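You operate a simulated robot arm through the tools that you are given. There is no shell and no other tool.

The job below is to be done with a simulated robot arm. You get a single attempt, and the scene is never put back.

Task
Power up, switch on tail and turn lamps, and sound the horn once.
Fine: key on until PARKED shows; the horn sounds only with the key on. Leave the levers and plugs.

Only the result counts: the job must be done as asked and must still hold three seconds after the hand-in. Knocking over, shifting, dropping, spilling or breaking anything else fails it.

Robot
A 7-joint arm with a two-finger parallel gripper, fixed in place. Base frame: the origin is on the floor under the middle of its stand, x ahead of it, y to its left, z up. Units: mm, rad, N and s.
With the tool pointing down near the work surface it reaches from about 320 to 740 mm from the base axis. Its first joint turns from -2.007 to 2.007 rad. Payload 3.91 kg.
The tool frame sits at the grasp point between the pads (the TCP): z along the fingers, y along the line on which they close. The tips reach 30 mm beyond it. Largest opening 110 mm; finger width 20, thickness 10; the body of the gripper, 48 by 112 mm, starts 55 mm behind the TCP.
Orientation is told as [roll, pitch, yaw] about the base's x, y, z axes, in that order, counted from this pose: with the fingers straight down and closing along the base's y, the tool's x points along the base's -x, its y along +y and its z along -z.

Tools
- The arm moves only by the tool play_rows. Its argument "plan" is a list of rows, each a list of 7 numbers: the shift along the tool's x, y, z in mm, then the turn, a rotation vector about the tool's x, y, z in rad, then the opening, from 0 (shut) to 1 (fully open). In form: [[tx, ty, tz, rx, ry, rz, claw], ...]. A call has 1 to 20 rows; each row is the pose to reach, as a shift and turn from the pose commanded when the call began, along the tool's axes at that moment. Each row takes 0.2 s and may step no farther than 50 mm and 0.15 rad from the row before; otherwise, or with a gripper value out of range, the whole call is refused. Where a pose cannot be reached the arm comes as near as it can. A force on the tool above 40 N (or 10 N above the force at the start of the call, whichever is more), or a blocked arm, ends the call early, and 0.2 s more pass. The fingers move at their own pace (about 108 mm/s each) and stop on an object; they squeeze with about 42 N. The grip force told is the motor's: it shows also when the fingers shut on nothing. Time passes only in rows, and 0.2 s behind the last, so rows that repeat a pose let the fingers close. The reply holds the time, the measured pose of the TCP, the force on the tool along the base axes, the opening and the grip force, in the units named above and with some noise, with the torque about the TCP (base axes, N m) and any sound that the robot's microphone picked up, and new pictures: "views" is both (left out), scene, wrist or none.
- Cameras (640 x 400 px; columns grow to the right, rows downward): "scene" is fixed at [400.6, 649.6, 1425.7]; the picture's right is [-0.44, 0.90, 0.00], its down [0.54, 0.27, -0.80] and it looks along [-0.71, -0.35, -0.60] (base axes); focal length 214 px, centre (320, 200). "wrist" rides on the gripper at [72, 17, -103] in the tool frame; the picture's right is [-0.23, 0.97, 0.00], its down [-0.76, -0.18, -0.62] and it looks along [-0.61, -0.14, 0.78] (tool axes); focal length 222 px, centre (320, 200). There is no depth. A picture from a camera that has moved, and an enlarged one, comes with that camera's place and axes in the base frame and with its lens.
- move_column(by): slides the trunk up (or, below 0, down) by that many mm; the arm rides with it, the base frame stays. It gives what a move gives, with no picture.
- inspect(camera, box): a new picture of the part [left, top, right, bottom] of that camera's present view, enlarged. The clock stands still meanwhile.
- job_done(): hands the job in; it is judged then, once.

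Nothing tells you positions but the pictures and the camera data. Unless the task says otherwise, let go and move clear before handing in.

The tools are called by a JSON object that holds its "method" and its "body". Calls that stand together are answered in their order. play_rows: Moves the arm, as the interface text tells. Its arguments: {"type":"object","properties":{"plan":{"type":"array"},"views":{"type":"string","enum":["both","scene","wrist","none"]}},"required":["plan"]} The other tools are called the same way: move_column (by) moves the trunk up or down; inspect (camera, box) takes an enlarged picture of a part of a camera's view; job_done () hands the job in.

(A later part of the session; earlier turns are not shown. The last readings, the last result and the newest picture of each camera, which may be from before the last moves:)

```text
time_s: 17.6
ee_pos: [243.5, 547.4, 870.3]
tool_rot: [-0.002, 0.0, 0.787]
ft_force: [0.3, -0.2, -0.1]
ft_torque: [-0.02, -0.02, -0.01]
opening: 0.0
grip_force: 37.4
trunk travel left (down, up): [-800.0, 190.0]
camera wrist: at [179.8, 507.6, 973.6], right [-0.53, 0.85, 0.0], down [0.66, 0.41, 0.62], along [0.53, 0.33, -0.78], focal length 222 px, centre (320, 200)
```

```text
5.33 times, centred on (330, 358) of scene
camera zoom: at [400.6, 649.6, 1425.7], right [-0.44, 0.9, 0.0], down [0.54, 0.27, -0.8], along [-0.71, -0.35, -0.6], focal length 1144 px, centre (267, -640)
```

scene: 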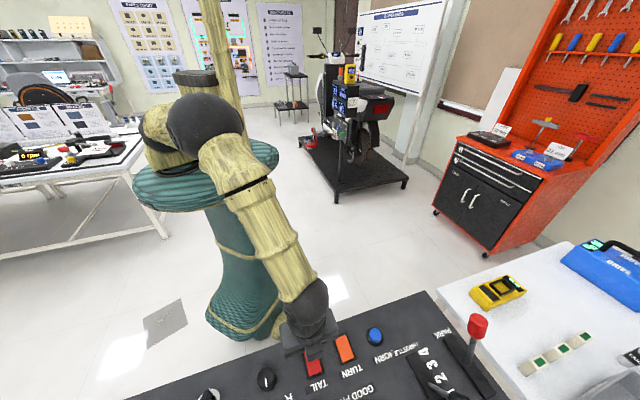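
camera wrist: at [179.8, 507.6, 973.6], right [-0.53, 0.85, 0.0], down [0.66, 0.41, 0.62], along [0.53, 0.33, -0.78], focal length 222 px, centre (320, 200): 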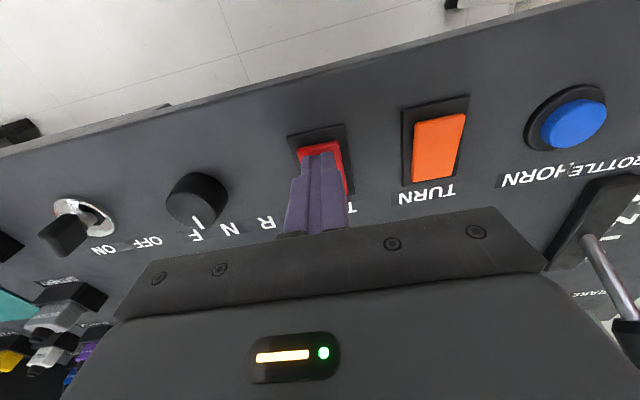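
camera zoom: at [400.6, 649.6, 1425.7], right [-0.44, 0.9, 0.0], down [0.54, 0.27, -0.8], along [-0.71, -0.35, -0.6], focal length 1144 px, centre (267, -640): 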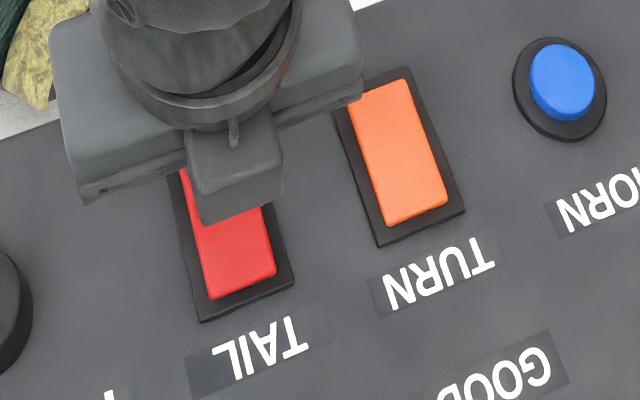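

{"method": "play_rows", "body": {"plan": [[-1, 0, 4, 0, 0, 0, 0.0], [-1, 0, 7, 0, 0, 0, 0.0], [-1, 0, 8.5, 0, 0, 0, 0.0], [-1, 0, 10, 0, 0, 0, 0.0], [-1, 0, 11.5, 0, 0, 0, 0.0], [-1, 0, 13, 0, 0, 0, 0.0]], "views": "wrist"}}

{"method": "inspect", "body": {"camera": "wrist", "box": [240, 110, 400, 210]}}

{"method": "inspect", "body": {"camera": "scene", "box": [270, 320, 390, 395]}}

```text
time_s: 19.0
ee_pos: [244.2, 546.2, 859.3]
tool_rot: [0.001, -0.004, 0.786]
ft_force: [0.4, -2.4, 20.4]
ft_torque: [0.06, -0.21, 0.07]
opening: 0.0
grip_force: 37.7
trunk travel left (down, up): [-800.0, 190.0]
camera wrist: at [180.0, 506.2, 964.0], right [-0.53, 0.85, 0.0], down [0.66, 0.41, 0.63], along [0.53, 0.33, -0.78], focal length 222 px, centre (320, 200)
```

wrist: 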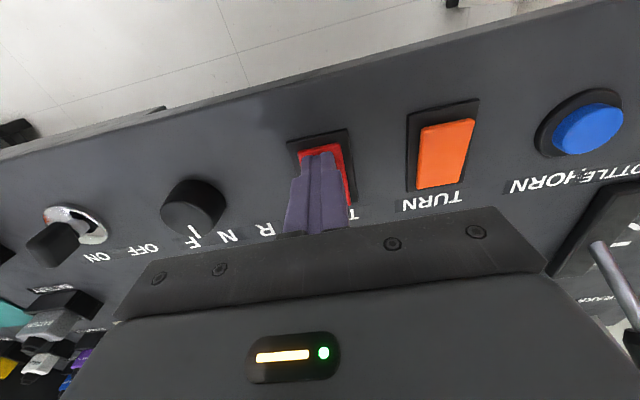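

```text
4.00 times, centred on (320, 160) of wrist
camera zoom: at [180.0, 506.2, 964.0], right [-0.53, 0.85, 0.0], down [0.66, 0.41, 0.63], along [0.53, 0.33, -0.78], focal length 888 px, centre (320, 360)
```

zoom: 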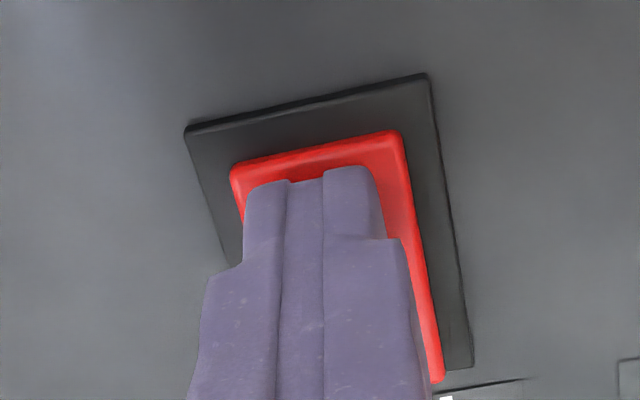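

```text
5.33 times, centred on (330, 358) of scene
camera zoom: at [400.6, 649.6, 1425.7], right [-0.44, 0.9, 0.0], down [0.54, 0.27, -0.8], along [-0.71, -0.35, -0.6], focal length 1144 px, centre (267, -640)
```

zoom: 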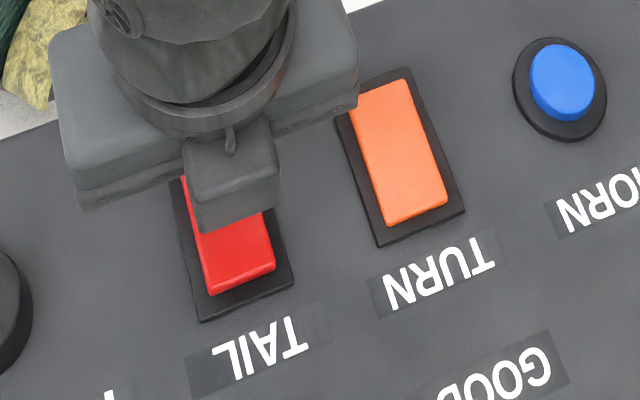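

The rocker is tilting and the force is 20 N. I'll press a little further to be sure it latches.

{"method": "play_rows", "body": {"plan": [[0, 0, 1, 0, 0, 0, 0.0], [0, 0, 2, 0, 0, 0, 0.0], [0, 0, 3, 0, 0, 0, 0.0], [0, 0, 4, 0, 0, 0, 0.0]], "views": "none"}}

{"method": "inspect", "body": {"camera": "scene", "box": [270, 320, 390, 395]}}

```text
time_s: 19.6
ee_pos: [245.1, 547.3, 860.2]
tool_rot: [0.003, -0.01, 0.784]
ft_force: [-3.7, -8.6, 20.0]
ft_torque: [-0.14, -0.05, 0.01]
opening: 0.0
grip_force: 37.8
trunk travel left (down, up): [-800.0, 190.0]
stopped in row 3: the force on the tool passed its limit at 41 N (the readings are from after the stop); the commanded pose is now the measured one
```

```text
5.33 times, centred on (330, 358) of scene
camera zoom: at [400.6, 649.6, 1425.7], right [-0.44, 0.9, 0.0], down [0.54, 0.27, -0.8], along [-0.71, -0.35, -0.6], focal length 1144 px, centre (267, -640)
```

zoom: 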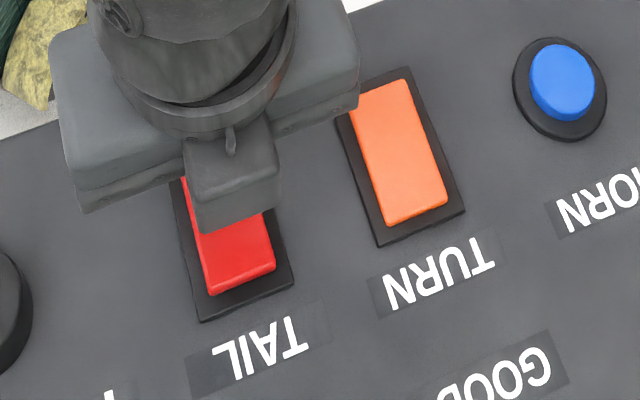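

{"method": "play_rows", "body": {"plan": [[0, 0, -10, 0, 0, 0, 0.0], [0, 0, -40, 0, 0, 0, 0.0], [-20, 0, -75, 0, 0, 0, 0.0], [-20, 0, -75, 0, 0, 0, 0.0]]}}

{"method": "inspect", "body": {"camera": "wrist", "box": [284, 70, 352, 150]}}

{"method": "inspect", "body": {"camera": "scene", "box": [270, 320, 390, 395]}}

{"method": "inspect", "body": {"camera": "scene", "box": [0, 398, 640, 400]}}

```text
time_s: 20.6
ee_pos: [259.1, 561.4, 933.5]
tool_rot: [0.003, -0.003, 0.785]
ft_force: [0.0, -0.3, 0.0]
ft_torque: [0.0, 0.01, -0.02]
opening: 0.0
grip_force: 37.8
trunk travel left (down, up): [-800.0, 190.0]
camera wrist: at [195.2, 520.9, 1037.0], right [-0.53, 0.85, 0.0], down [0.66, 0.41, 0.63], along [0.53, 0.33, -0.78], focal length 222 px, centre (320, 200)
```

scene: 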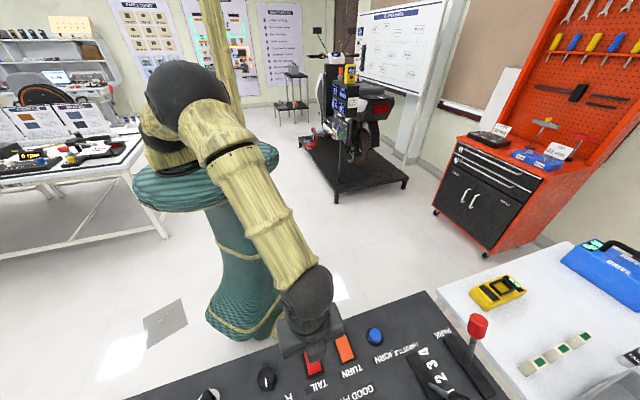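
wrist: 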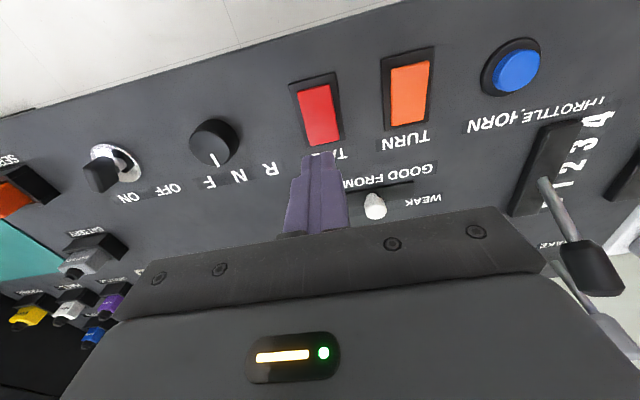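

```text
5.00 times, centred on (318, 110) of wrist
camera zoom: at [195.2, 520.9, 1037.0], right [-0.53, 0.85, 0.0], down [0.66, 0.41, 0.63], along [0.53, 0.33, -0.78], focal length 1111 px, centre (330, 650)
```

zoom: 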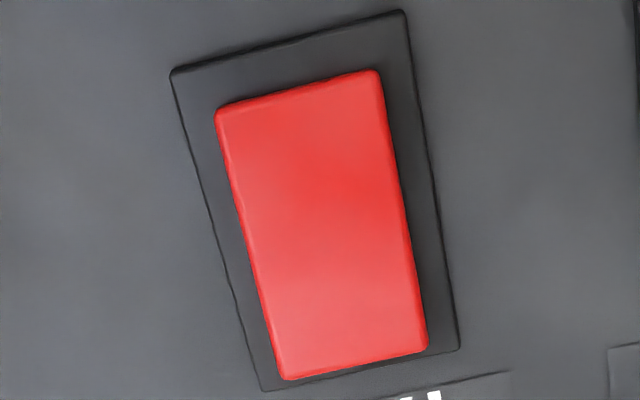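

```text
5.33 times, centred on (330, 358) of scene
camera zoom: at [400.6, 649.6, 1425.7], right [-0.44, 0.9, 0.0], down [0.54, 0.27, -0.8], along [-0.71, -0.35, -0.6], focal length 1144 px, centre (267, -640)
```

zoom: 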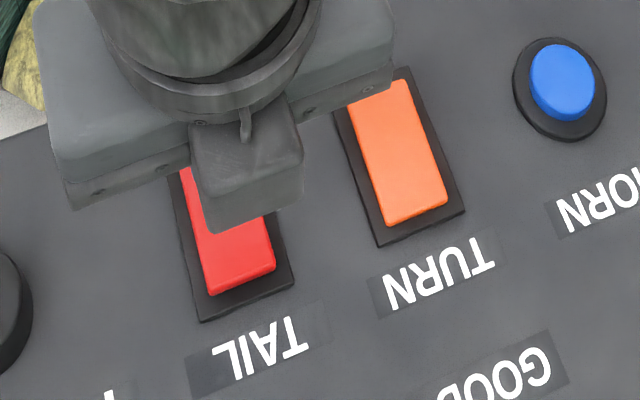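

```text
1.00 times, centred on (320, 399) of scene (not enlarged: the box is as wide or as high as the picture)
camera zoom: at [400.6, 649.6, 1425.7], right [-0.44, 0.9, 0.0], down [0.54, 0.27, -0.8], along [-0.71, -0.35, -0.6], focal length 214 px, centre (320, 1)
```

zoom: 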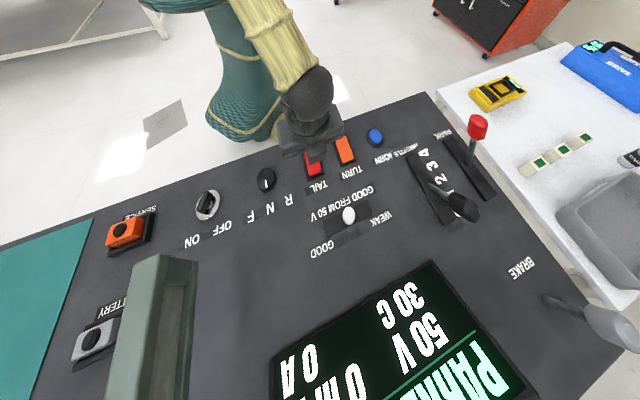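

{"method": "inspect", "body": {"camera": "scene", "box": [310, 60, 410, 140]}}

{"method": "inspect", "body": {"camera": "scene", "box": [420, 300, 640, 400]}}

{"method": "inspect", "body": {"camera": "wrist", "box": [370, 40, 442, 160]}}

```text
5.00 times, centred on (360, 100) of scene
camera zoom: at [400.6, 649.6, 1425.7], right [-0.44, 0.9, 0.0], down [0.54, 0.27, -0.8], along [-0.71, -0.35, -0.6], focal length 1072 px, centre (120, 700)
```

zoom: 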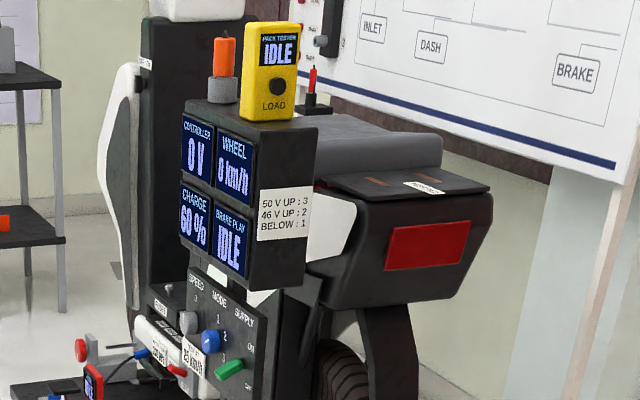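

```text
2.91 times, centred on (530, 350) of scene
camera zoom: at [400.6, 649.6, 1425.7], right [-0.44, 0.9, 0.0], down [0.54, 0.27, -0.8], along [-0.71, -0.35, -0.6], focal length 624 px, centre (-291, -236)
```

zoom: 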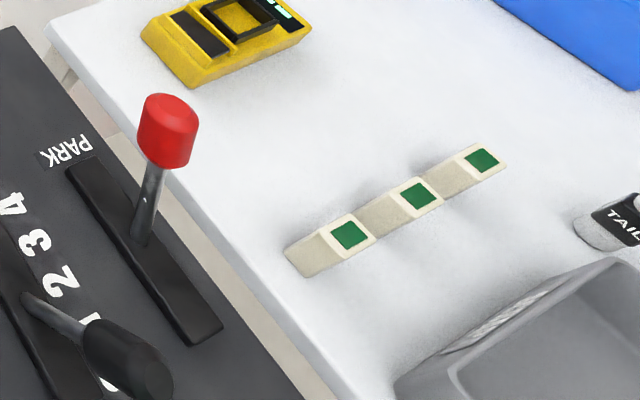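

```text
3.33 times, centred on (406, 100) of wrist
camera zoom: at [195.2, 520.9, 1037.0], right [-0.53, 0.85, 0.0], down [0.66, 0.41, 0.63], along [0.53, 0.33, -0.78], focal length 740 px, centre (33, 533)
```

zoom: 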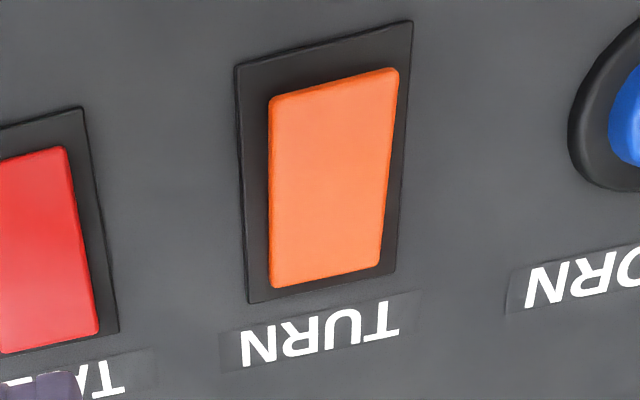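

There is a TAIL lamp unit on the side bench just out of frame. I'll look there to confirm the lamp state.

{"method": "inspect", "body": {"camera": "scene", "box": [636, 250, 640, 400]}}

{"method": "inspect", "body": {"camera": "scene", "box": [638, 0, 640, 400]}}

{"method": "inspect", "body": {"camera": "scene", "box": [638, 398, 640, 400]}}

```text
2.67 times, centred on (638, 325) of scene
camera zoom: at [400.6, 649.6, 1425.7], right [-0.44, 0.9, 0.0], down [0.54, 0.27, -0.8], along [-0.71, -0.35, -0.6], focal length 572 px, centre (-528, -133)
```

zoom: 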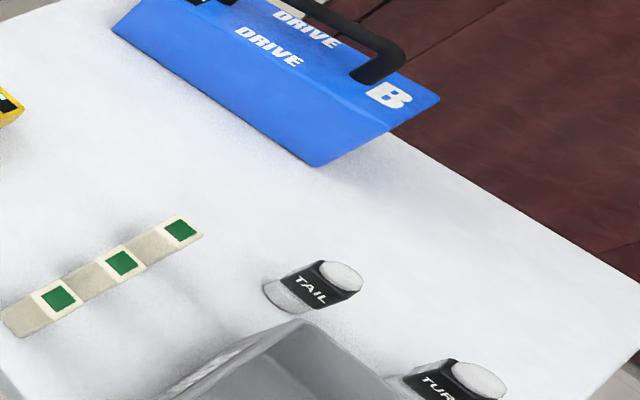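

```text
1.00 times, centred on (639, 200) of scene (not enlarged: the box is as wide or as high as the picture)
camera zoom: at [400.6, 649.6, 1425.7], right [-0.44, 0.9, 0.0], down [0.54, 0.27, -0.8], along [-0.71, -0.35, -0.6], focal length 214 px, centre (1, 200)
```

zoom: 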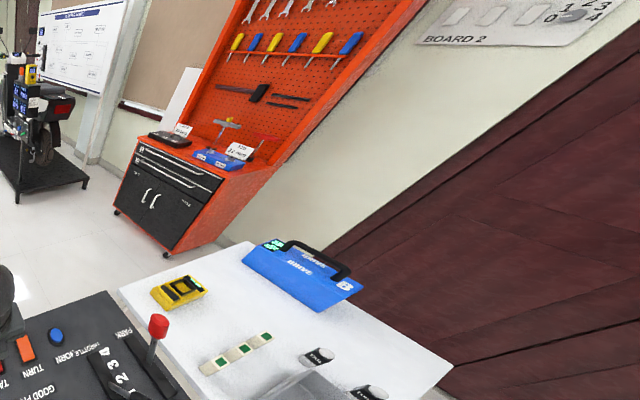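

```text
16.00 times, centred on (639, 399) of scene
camera zoom: at [400.6, 649.6, 1425.7], right [-0.44, 0.9, 0.0], down [0.54, 0.27, -0.8], along [-0.71, -0.35, -0.6], focal length 3432 px, centre (-4784, -2984)
```

zoom: 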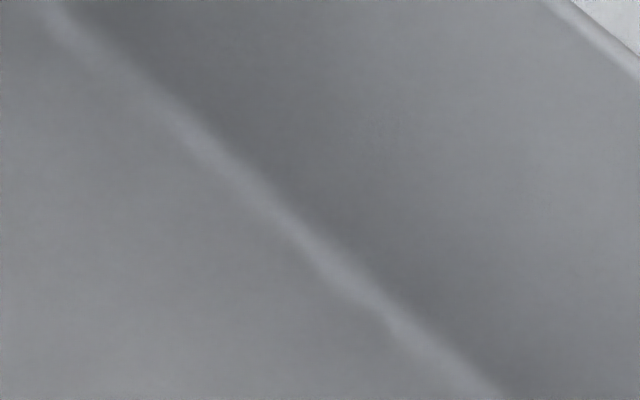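

{"method": "inspect", "body": {"camera": "scene", "box": [616, 340, 640, 370]}}

{"method": "inspect", "body": {"camera": "scene", "box": [636, 360, 640, 400]}}

{"method": "inspect", "body": {"camera": "scene", "box": [636, 300, 640, 400]}}

```text
13.33 times, centred on (628, 355) of scene
camera zoom: at [400.6, 649.6, 1425.7], right [-0.44, 0.9, 0.0], down [0.54, 0.27, -0.8], along [-0.71, -0.35, -0.6], focal length 2860 px, centre (-3787, -1867)
```

zoom: 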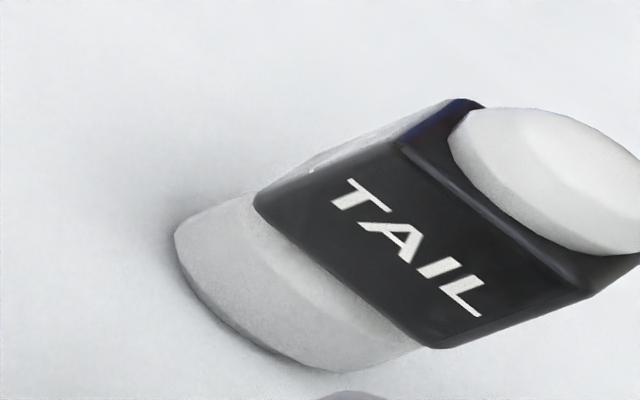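

```text
10.00 times, centred on (638, 380) of scene
camera zoom: at [400.6, 649.6, 1425.7], right [-0.44, 0.9, 0.0], down [0.54, 0.27, -0.8], along [-0.71, -0.35, -0.6], focal length 2145 px, centre (-2860, -1600)
```

zoom: 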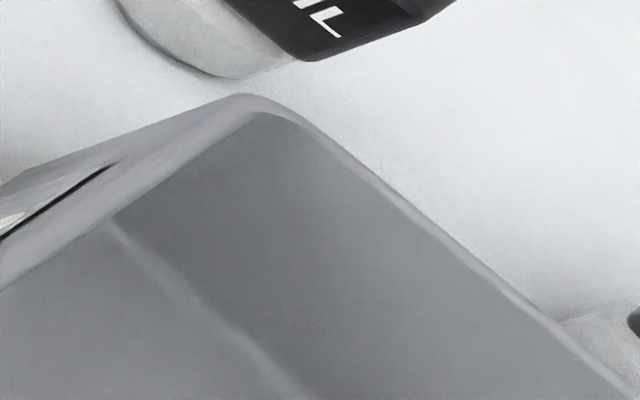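

```text
4.00 times, centred on (638, 350) of scene
camera zoom: at [400.6, 649.6, 1425.7], right [-0.44, 0.9, 0.0], down [0.54, 0.27, -0.8], along [-0.71, -0.35, -0.6], focal length 858 px, centre (-952, -400)
```

zoom: 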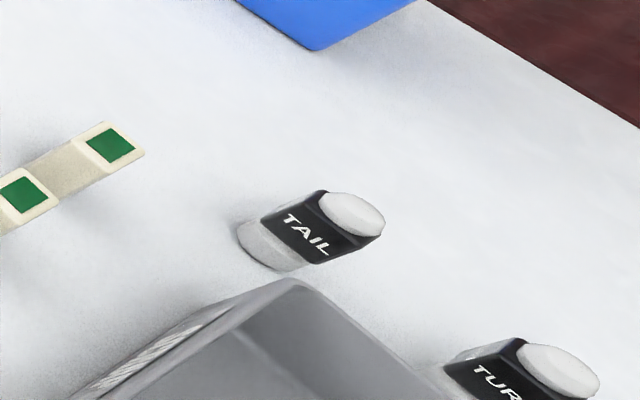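

The TAIL and TURN pieces on the side bench look like loose spare parts. TAIL's far end is now raised, so the rocker has latched over. Next I'll do the same with TURN.

{"method": "play_rows", "body": {"plan": [[11, 40, 0, 0, 0, 0, 0.0], [22.6, 81.4, 10, 0, 0, 0, 0.0], [22.6, 81.4, 40, 0, 0, 0, 0.0], [22.6, 81.4, 58, 0, 0, 0, 0.0], [22.6, 81.4, 63, 0, 0, 0, 0.0], [22.6, 81.4, 63, 0, 0, 0, 0.0]]}}

{"method": "inspect", "body": {"camera": "wrist", "box": [240, 110, 400, 210]}}

{"method": "inspect", "body": {"camera": "scene", "box": [270, 320, 390, 395]}}

```text
time_s: 22.0
ee_pos: [186.7, 605.3, 868.3]
tool_rot: [0.002, -0.005, 0.786]
ft_force: [0.4, -0.6, 0.4]
ft_torque: [-0.02, 0.01, -0.02]
opening: 0.0
grip_force: 37.8
trunk travel left (down, up): [-800.0, 190.0]
camera wrist: at [121.7, 564.2, 972.2], right [-0.53, 0.85, 0.0], down [0.66, 0.41, 0.63], along [0.53, 0.33, -0.78], focal length 222 px, centre (320, 200)
```

scene: 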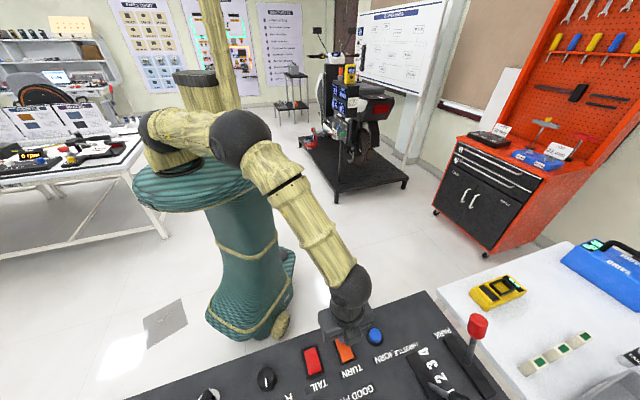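
wrist: 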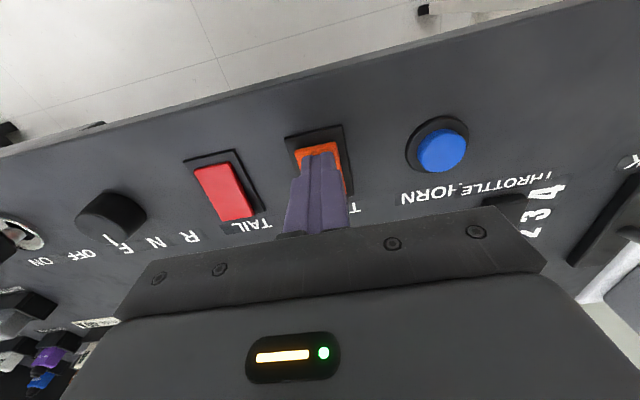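

```text
4.00 times, centred on (320, 160) of wrist
camera zoom: at [121.7, 564.2, 972.2], right [-0.53, 0.85, 0.0], down [0.66, 0.41, 0.63], along [0.53, 0.33, -0.78], focal length 888 px, centre (320, 360)
```

zoom: 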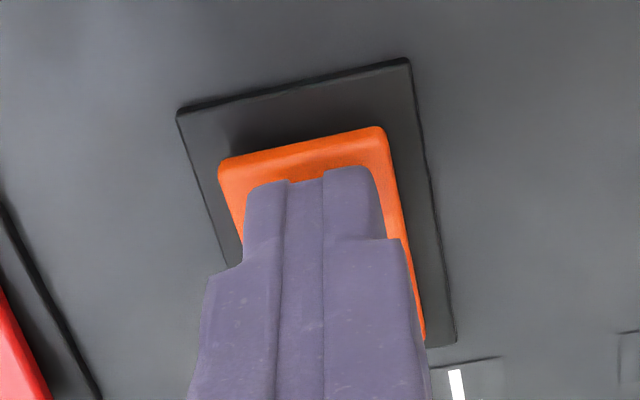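

```text
5.33 times, centred on (330, 358) of scene
camera zoom: at [400.6, 649.6, 1425.7], right [-0.44, 0.9, 0.0], down [0.54, 0.27, -0.8], along [-0.71, -0.35, -0.6], focal length 1144 px, centre (267, -640)
```

zoom: 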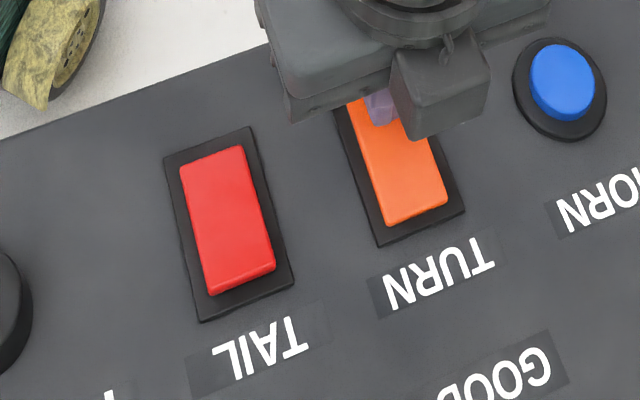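

{"method": "play_rows", "body": {"plan": [[0, -1.5, 4, 0, 0, 0, 0.0], [0, -1.5, 6, 0, 0, 0, 0.0], [0, -1.5, 7.5, 0, 0, 0, 0.0], [0, -1.5, 9, 0, 0, 0, 0.0], [0, -1.5, 10.5, 0, 0, 0, 0.0], [0, -1.5, 12, 0, 0, 0, 0.0], [0, -1.5, 13, 0, 0, 0, 0.0], [0, -1.5, 14, 0, 0, 0, 0.0]], "views": "wrist"}}

{"method": "inspect", "body": {"camera": "scene", "box": [270, 320, 390, 395]}}

```text
time_s: 23.8
ee_pos: [186.4, 602.2, 859.6]
tool_rot: [0.005, -0.013, 0.785]
ft_force: [-2.4, -4.2, 33.3]
ft_torque: [0.07, -0.17, 0.51]
opening: 0.0
grip_force: 38.1
trunk travel left (down, up): [-800.0, 190.0]
camera wrist: at [121.9, 561.8, 963.3], right [-0.53, 0.85, 0.01], down [0.66, 0.4, 0.63], along [0.53, 0.34, -0.78], focal length 222 px, centre (320, 200)
```

wrist: 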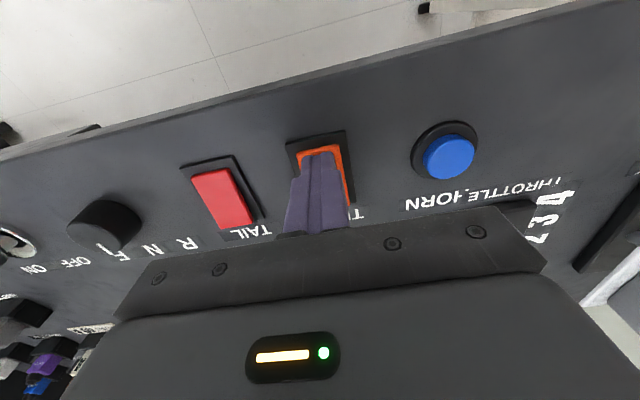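

```text
5.33 times, centred on (330, 358) of scene
camera zoom: at [400.6, 649.6, 1425.7], right [-0.44, 0.9, 0.0], down [0.54, 0.27, -0.8], along [-0.71, -0.35, -0.6], focal length 1144 px, centre (267, -640)
```

zoom: 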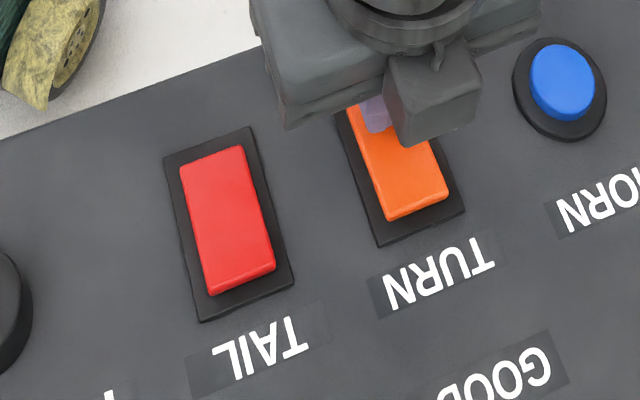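

TURN has tipped over too. I'll lift away and verify.

{"method": "play_rows", "body": {"plan": [[0, 0, -10, 0, 0, 0, 0.0], [0, 0, -40, 0, 0, 0, 0.0], [0, 0, -75, 0, 0, 0, 0.0], [0, 0, -75, 0, 0, 0, 0.0]]}}

{"method": "inspect", "body": {"camera": "scene", "box": [270, 320, 390, 395]}}

{"method": "inspect", "body": {"camera": "wrist", "box": [180, 60, 500, 220]}}

{"method": "inspect", "body": {"camera": "scene", "box": [0, 398, 640, 400]}}

{"method": "inspect", "body": {"camera": "scene", "box": [638, 0, 640, 400]}}

```text
time_s: 24.8
ee_pos: [188.9, 603.4, 929.8]
tool_rot: [0.002, -0.005, 0.785]
ft_force: [1.0, 1.4, 0.1]
ft_torque: [0.04, -0.01, -0.02]
opening: 0.3
grip_force: 38.0
trunk travel left (down, up): [-800.0, 190.0]
camera wrist: at [124.4, 563.9, 1033.1], right [-0.53, 0.85, 0.0], down [0.66, 0.41, 0.63], along [0.53, 0.33, -0.78], focal length 222 px, centre (320, 200)
```

scene: 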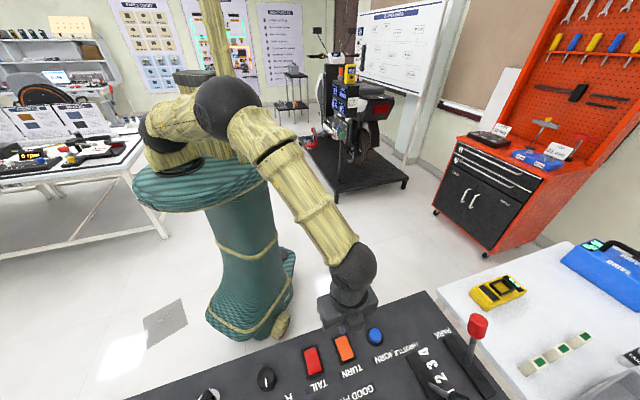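
wrist: 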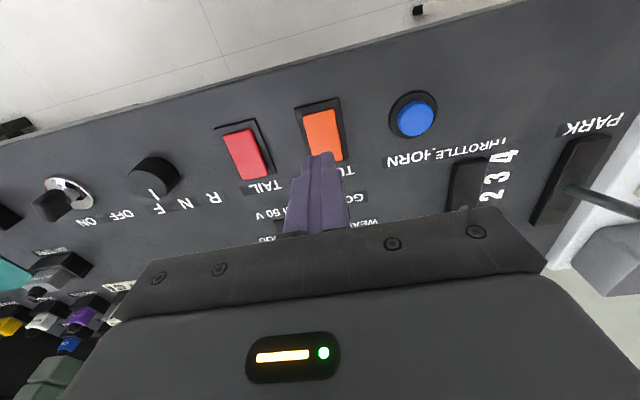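

```text
5.33 times, centred on (330, 358) of scene
camera zoom: at [400.6, 649.6, 1425.7], right [-0.44, 0.9, 0.0], down [0.54, 0.27, -0.8], along [-0.71, -0.35, -0.6], focal length 1144 px, centre (267, -640)
```

zoom: 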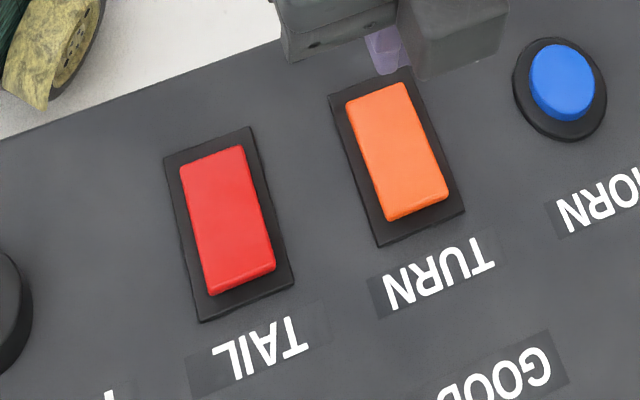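

```text
2.00 times, centred on (340, 140) of wrist
camera zoom: at [124.4, 563.9, 1033.1], right [-0.53, 0.85, 0.0], down [0.66, 0.41, 0.63], along [0.53, 0.33, -0.78], focal length 444 px, centre (280, 320)
```

zoom: 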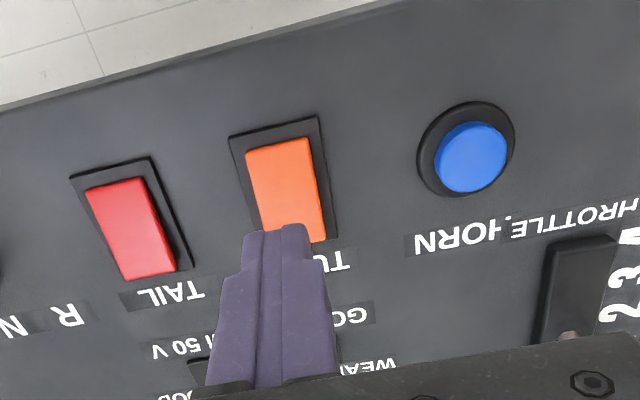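

```text
1.00 times, centred on (320, 399) of scene (not enlarged: the box is as wide or as high as the picture)
camera zoom: at [400.6, 649.6, 1425.7], right [-0.44, 0.9, 0.0], down [0.54, 0.27, -0.8], along [-0.71, -0.35, -0.6], focal length 214 px, centre (320, 1)
```

zoom: 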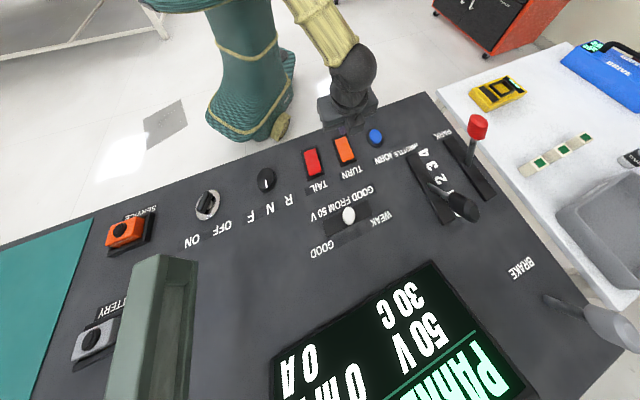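

```text
1.00 times, centred on (639, 200) of scene (not enlarged: the box is as wide or as high as the picture)
camera zoom: at [400.6, 649.6, 1425.7], right [-0.44, 0.9, 0.0], down [0.54, 0.27, -0.8], along [-0.71, -0.35, -0.6], focal length 214 px, centre (1, 200)
```

zoom: 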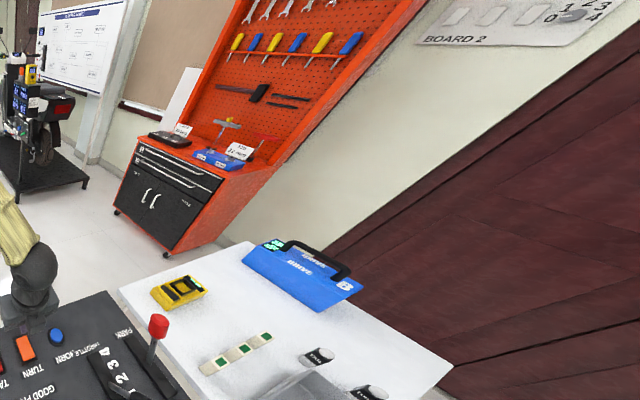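

Both rockers are latched over and PARKED still shows. Before the horn, I'll look for actual lamps in the extended wrist views to confirm which position is on.

{"method": "inspect", "body": {"camera": "wrist", "box": [638, 0, 640, 400]}}

{"method": "inspect", "body": {"camera": "wrist", "box": [0, 0, 2, 400]}}

{"method": "inspect", "body": {"camera": "scene", "box": [0, 0, 2, 400]}}

{"method": "inspect", "body": {"camera": "scene", "box": [636, 300, 640, 400]}}

```text
1.00 times, centred on (639, 200) of wrist (not enlarged: the box is as wide or as high as the picture)
camera zoom: at [124.4, 563.9, 1033.1], right [-0.53, 0.85, 0.0], down [0.66, 0.41, 0.63], along [0.53, 0.33, -0.78], focal length 222 px, centre (1, 200)
```

zoom: 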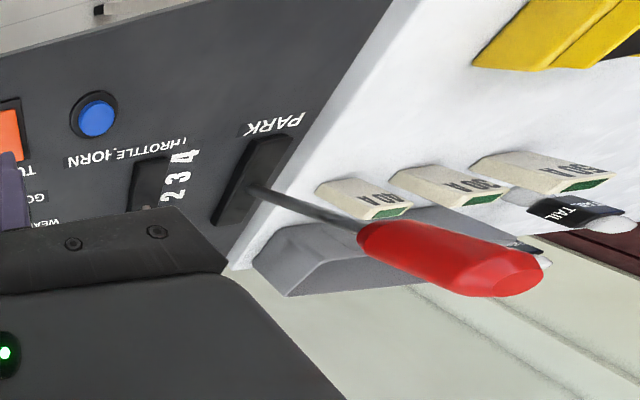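

```text
1.00 times, centred on (1, 200) of wrist (not enlarged: the box is as wide or as high as the picture)
camera zoom: at [124.4, 563.9, 1033.1], right [-0.53, 0.85, 0.0], down [0.66, 0.41, 0.63], along [0.53, 0.33, -0.78], focal length 222 px, centre (639, 200)
```

zoom: 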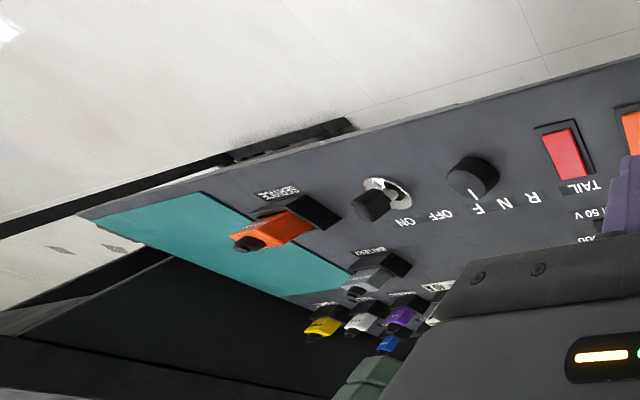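

```text
1.00 times, centred on (1, 200) of scene (not enlarged: the box is as wide or as high as the picture)
camera zoom: at [400.6, 649.6, 1425.7], right [-0.44, 0.9, 0.0], down [0.54, 0.27, -0.8], along [-0.71, -0.35, -0.6], focal length 214 px, centre (639, 200)
```

zoom: 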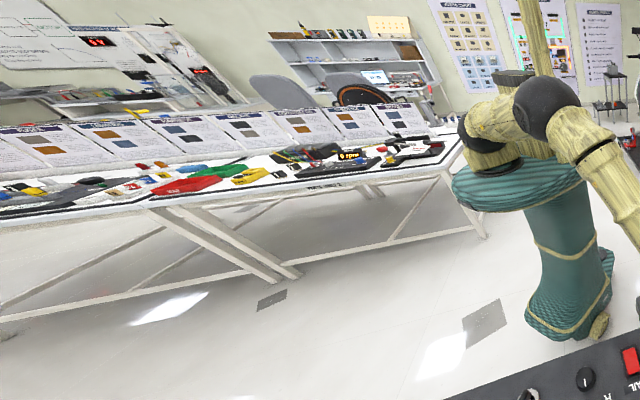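

```text
4.00 times, centred on (638, 350) of scene
camera zoom: at [400.6, 649.6, 1425.7], right [-0.44, 0.9, 0.0], down [0.54, 0.27, -0.8], along [-0.71, -0.35, -0.6], focal length 858 px, centre (-952, -400)
```

zoom: 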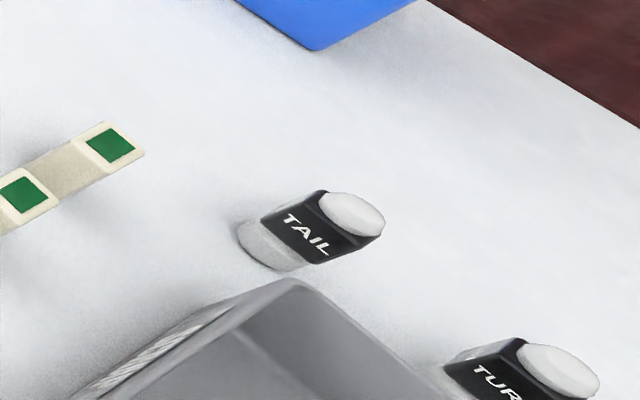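

The bench items are spare bulbs and fuses. I'll now move above the HORN button and check alignment before pressing.

{"method": "play_rows", "body": {"plan": [[-6, 44, 0, 0, 0, 0, 0.0], [-12, 87, 0, 0, 0, 0, 0.0], [-12, 87, 25, 0, 0, 0, 0.0], [-12, 87, 50, 0, 0, 0, 0.0], [-12, 87, 50, 0, 0, 0, 0.0]]}}

{"method": "inspect", "body": {"camera": "wrist", "box": [240, 90, 400, 190]}}

{"method": "inspect", "body": {"camera": "scene", "box": [300, 290, 440, 380]}}

```text
time_s: 26.0
ee_pos: [135.5, 673.3, 882.1]
tool_rot: [0.004, -0.005, 0.784]
ft_force: [0.3, -0.2, -0.6]
ft_torque: [0.03, -0.01, 0.04]
opening: 0.3
grip_force: 37.3
trunk travel left (down, up): [-800.0, 190.0]
camera wrist: at [70.3, 632.5, 985.5], right [-0.53, 0.85, 0.0], down [0.66, 0.41, 0.63], along [0.53, 0.33, -0.78], focal length 222 px, centre (320, 200)
```

scene: 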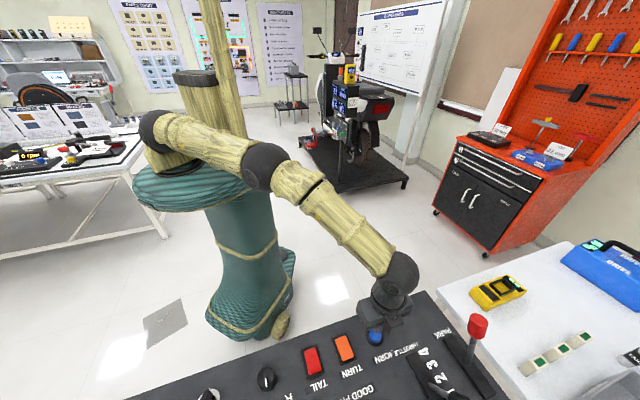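
wrist: 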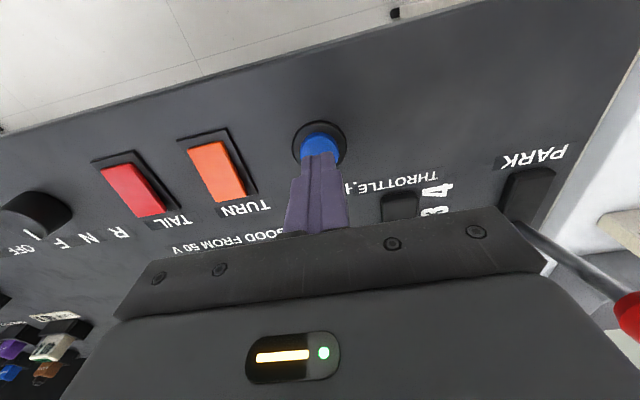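

```text
4.00 times, centred on (320, 140) of wrist
camera zoom: at [70.3, 632.5, 985.5], right [-0.53, 0.85, 0.0], down [0.66, 0.41, 0.63], along [0.53, 0.33, -0.78], focal length 888 px, centre (320, 440)
```

zoom: 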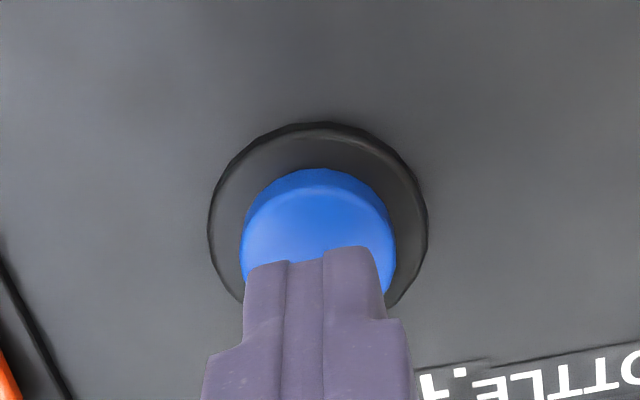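

```text
4.44 times, centred on (370, 335) of scene
camera zoom: at [400.6, 649.6, 1425.7], right [-0.44, 0.9, 0.0], down [0.54, 0.27, -0.8], along [-0.71, -0.35, -0.6], focal length 953 px, centre (98, -400)
```

zoom: 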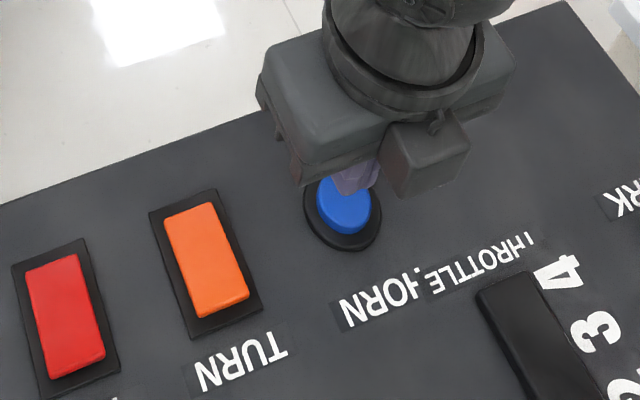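

The tip is centred on HORN within about 1 mm. I'll press it once and lift straight off.

{"method": "play_rows", "body": {"plan": [[0, 0, 10, 0, 0, 0, 0.0], [0, 0, 15, 0, 0, 0, 0.0], [0, 0, 18, 0, 0, 0, 0.0], [0, 0, 20, 0, 0, 0, 0.0], [0, 0, 22, 0, 0, 0, 0.0], [0, 0, 24, 0, 0, 0, 0.0], [0, 0, 26, 0, 0, 0, 0.0]], "views": "wrist"}}

```text
time_s: 27.6
ee_pos: [133.4, 672.7, 858.9]
tool_rot: [0.007, -0.01, 0.785]
ft_force: [1.4, -2.7, 20.5]
ft_torque: [-0.06, -0.11, -0.01]
opening: 0.0
grip_force: 37.5
trunk travel left (down, up): [-800.0, 190.0]
heard: click
camera wrist: at [69.1, 632.1, 961.8], right [-0.53, 0.85, 0.01], down [0.66, 0.41, 0.63], along [0.53, 0.34, -0.78], focal length 222 px, centre (320, 200)
```

wrist: 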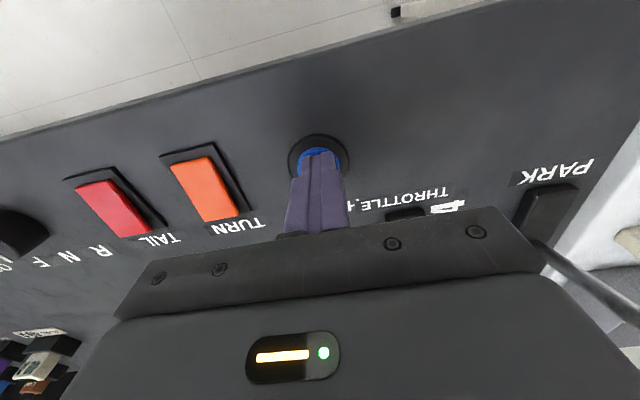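

I heard a click but no horn reported yet. I'll check the display and button state before doing anything else.

{"method": "inspect", "body": {"camera": "scene", "box": [0, 398, 640, 400]}}

{"method": "inspect", "body": {"camera": "scene", "box": [300, 290, 440, 380]}}

{"method": "inspect", "body": {"camera": "wrist", "box": [240, 90, 400, 190]}}

```text
1.00 times, centred on (320, 399) of scene (not enlarged: the box is as wide or as high as the picture)
camera zoom: at [400.6, 649.6, 1425.7], right [-0.44, 0.9, 0.0], down [0.54, 0.27, -0.8], along [-0.71, -0.35, -0.6], focal length 214 px, centre (320, 1)
```

zoom: 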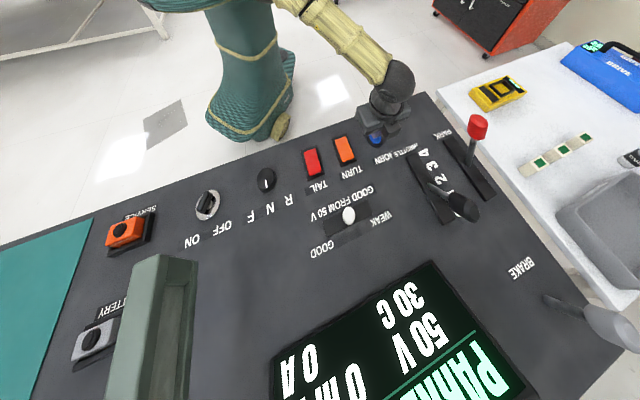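

```text
4.44 times, centred on (370, 335) of scene
camera zoom: at [400.6, 649.6, 1425.7], right [-0.44, 0.9, 0.0], down [0.54, 0.27, -0.8], along [-0.71, -0.35, -0.6], focal length 953 px, centre (98, -400)
```

zoom: 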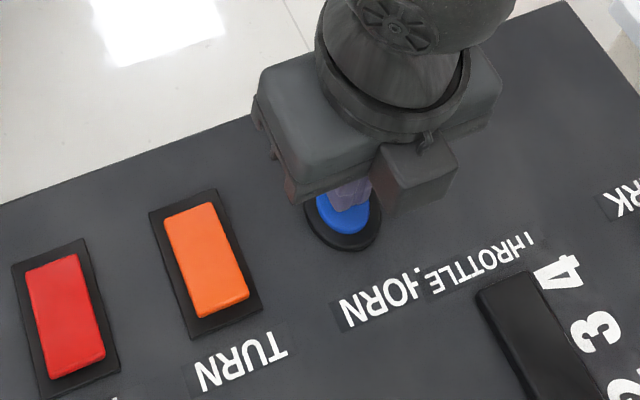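

```text
4.00 times, centred on (320, 140) of wrist
camera zoom: at [69.1, 632.1, 961.8], right [-0.53, 0.85, 0.01], down [0.66, 0.41, 0.63], along [0.53, 0.34, -0.78], focal length 888 px, centre (320, 440)
```

zoom: 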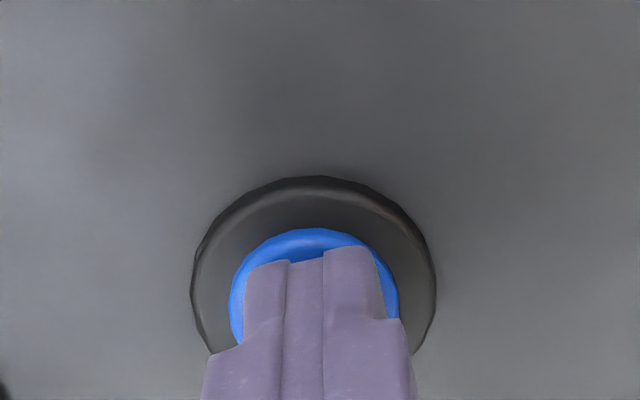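

{"method": "play_rows", "body": {"plan": [[0, 0, 0, 0, 0, 0, 0.0]], "views": "none"}}

```text
time_s: 28.0
ee_pos: [133.8, 672.9, 857.7]
tool_rot: [0.005, -0.011, 0.786]
ft_force: [2.5, -0.1, 25.4]
ft_torque: [0.06, -0.18, -0.02]
opening: 0.0
grip_force: 37.3
trunk travel left (down, up): [-800.0, 190.0]
```

{"method": "play_rows", "body": {"plan": [[0, 0, 1, 0, 0, 0, 0.0], [0, 0, 2, 0, 0, 0, 0.0]], "views": "none"}}

{"method": "inspect", "body": {"camera": "wrist", "box": [240, 90, 400, 190]}}

```text
time_s: 28.6
ee_pos: [133.3, 673.3, 858.2]
tool_rot: [0.007, -0.011, 0.786]
ft_force: [1.7, 1.0, 33.4]
ft_torque: [0.05, -0.17, 0.0]
opening: 0.2
grip_force: 37.5
trunk travel left (down, up): [-800.0, 190.0]
```

```text
4.00 times, centred on (320, 140) of wrist
camera zoom: at [69.0, 631.8, 961.5], right [-0.53, 0.85, 0.01], down [0.66, 0.4, 0.63], along [0.53, 0.34, -0.78], focal length 888 px, centre (320, 440)
```

zoom: 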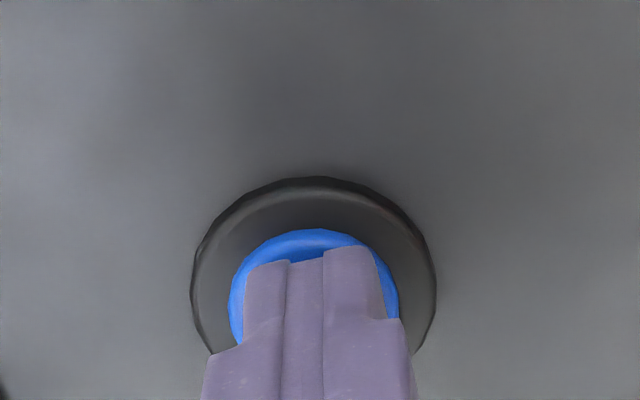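

{"method": "play_rows", "body": {"plan": [[0, 0, -4, 0, 0, 0, 0.0], [0, 0, -15, 0, 0, 0, 0.0], [0, 0, -40, 0, 0, 0, 0.0], [0, 0, -70, 0, 0, 0, 0.0]]}}

{"method": "inspect", "body": {"camera": "scene", "box": [0, 398, 640, 400]}}

{"method": "inspect", "body": {"camera": "scene", "box": [300, 290, 440, 380]}}

```text
time_s: 29.6
ee_pos: [135.0, 670.7, 923.2]
tool_rot: [0.002, -0.004, 0.784]
ft_force: [-0.1, 0.5, 0.2]
ft_torque: [0.03, -0.01, -0.02]
opening: 0.0
grip_force: 37.6
trunk travel left (down, up): [-800.0, 190.0]
camera wrist: at [70.4, 630.7, 1027.1], right [-0.53, 0.85, 0.0], down [0.66, 0.41, 0.63], along [0.53, 0.33, -0.78], focal length 222 px, centre (320, 200)
```

scene: 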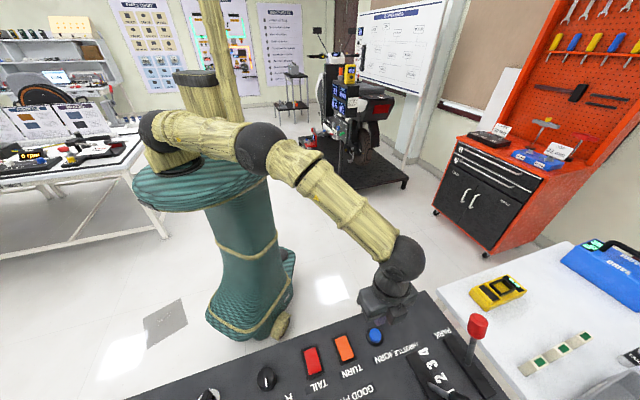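
wrist: 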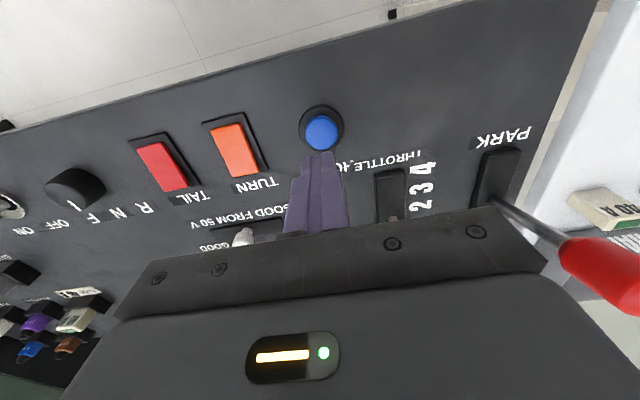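

```text
1.00 times, centred on (320, 399) of scene (not enlarged: the box is as wide or as high as the picture)
camera zoom: at [400.6, 649.6, 1425.7], right [-0.44, 0.9, 0.0], down [0.54, 0.27, -0.8], along [-0.71, -0.35, -0.6], focal length 214 px, centre (320, 1)
```

zoom: 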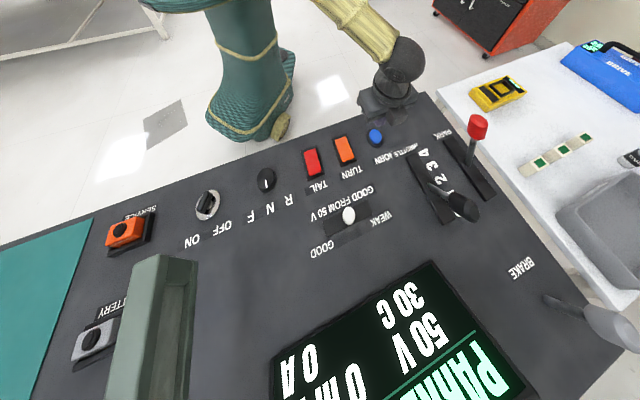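

```text
4.44 times, centred on (370, 335) of scene
camera zoom: at [400.6, 649.6, 1425.7], right [-0.44, 0.9, 0.0], down [0.54, 0.27, -0.8], along [-0.71, -0.35, -0.6], focal length 953 px, centre (98, -400)
```

zoom: 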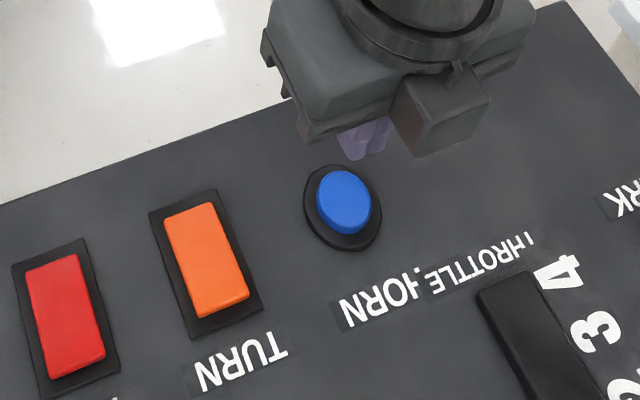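

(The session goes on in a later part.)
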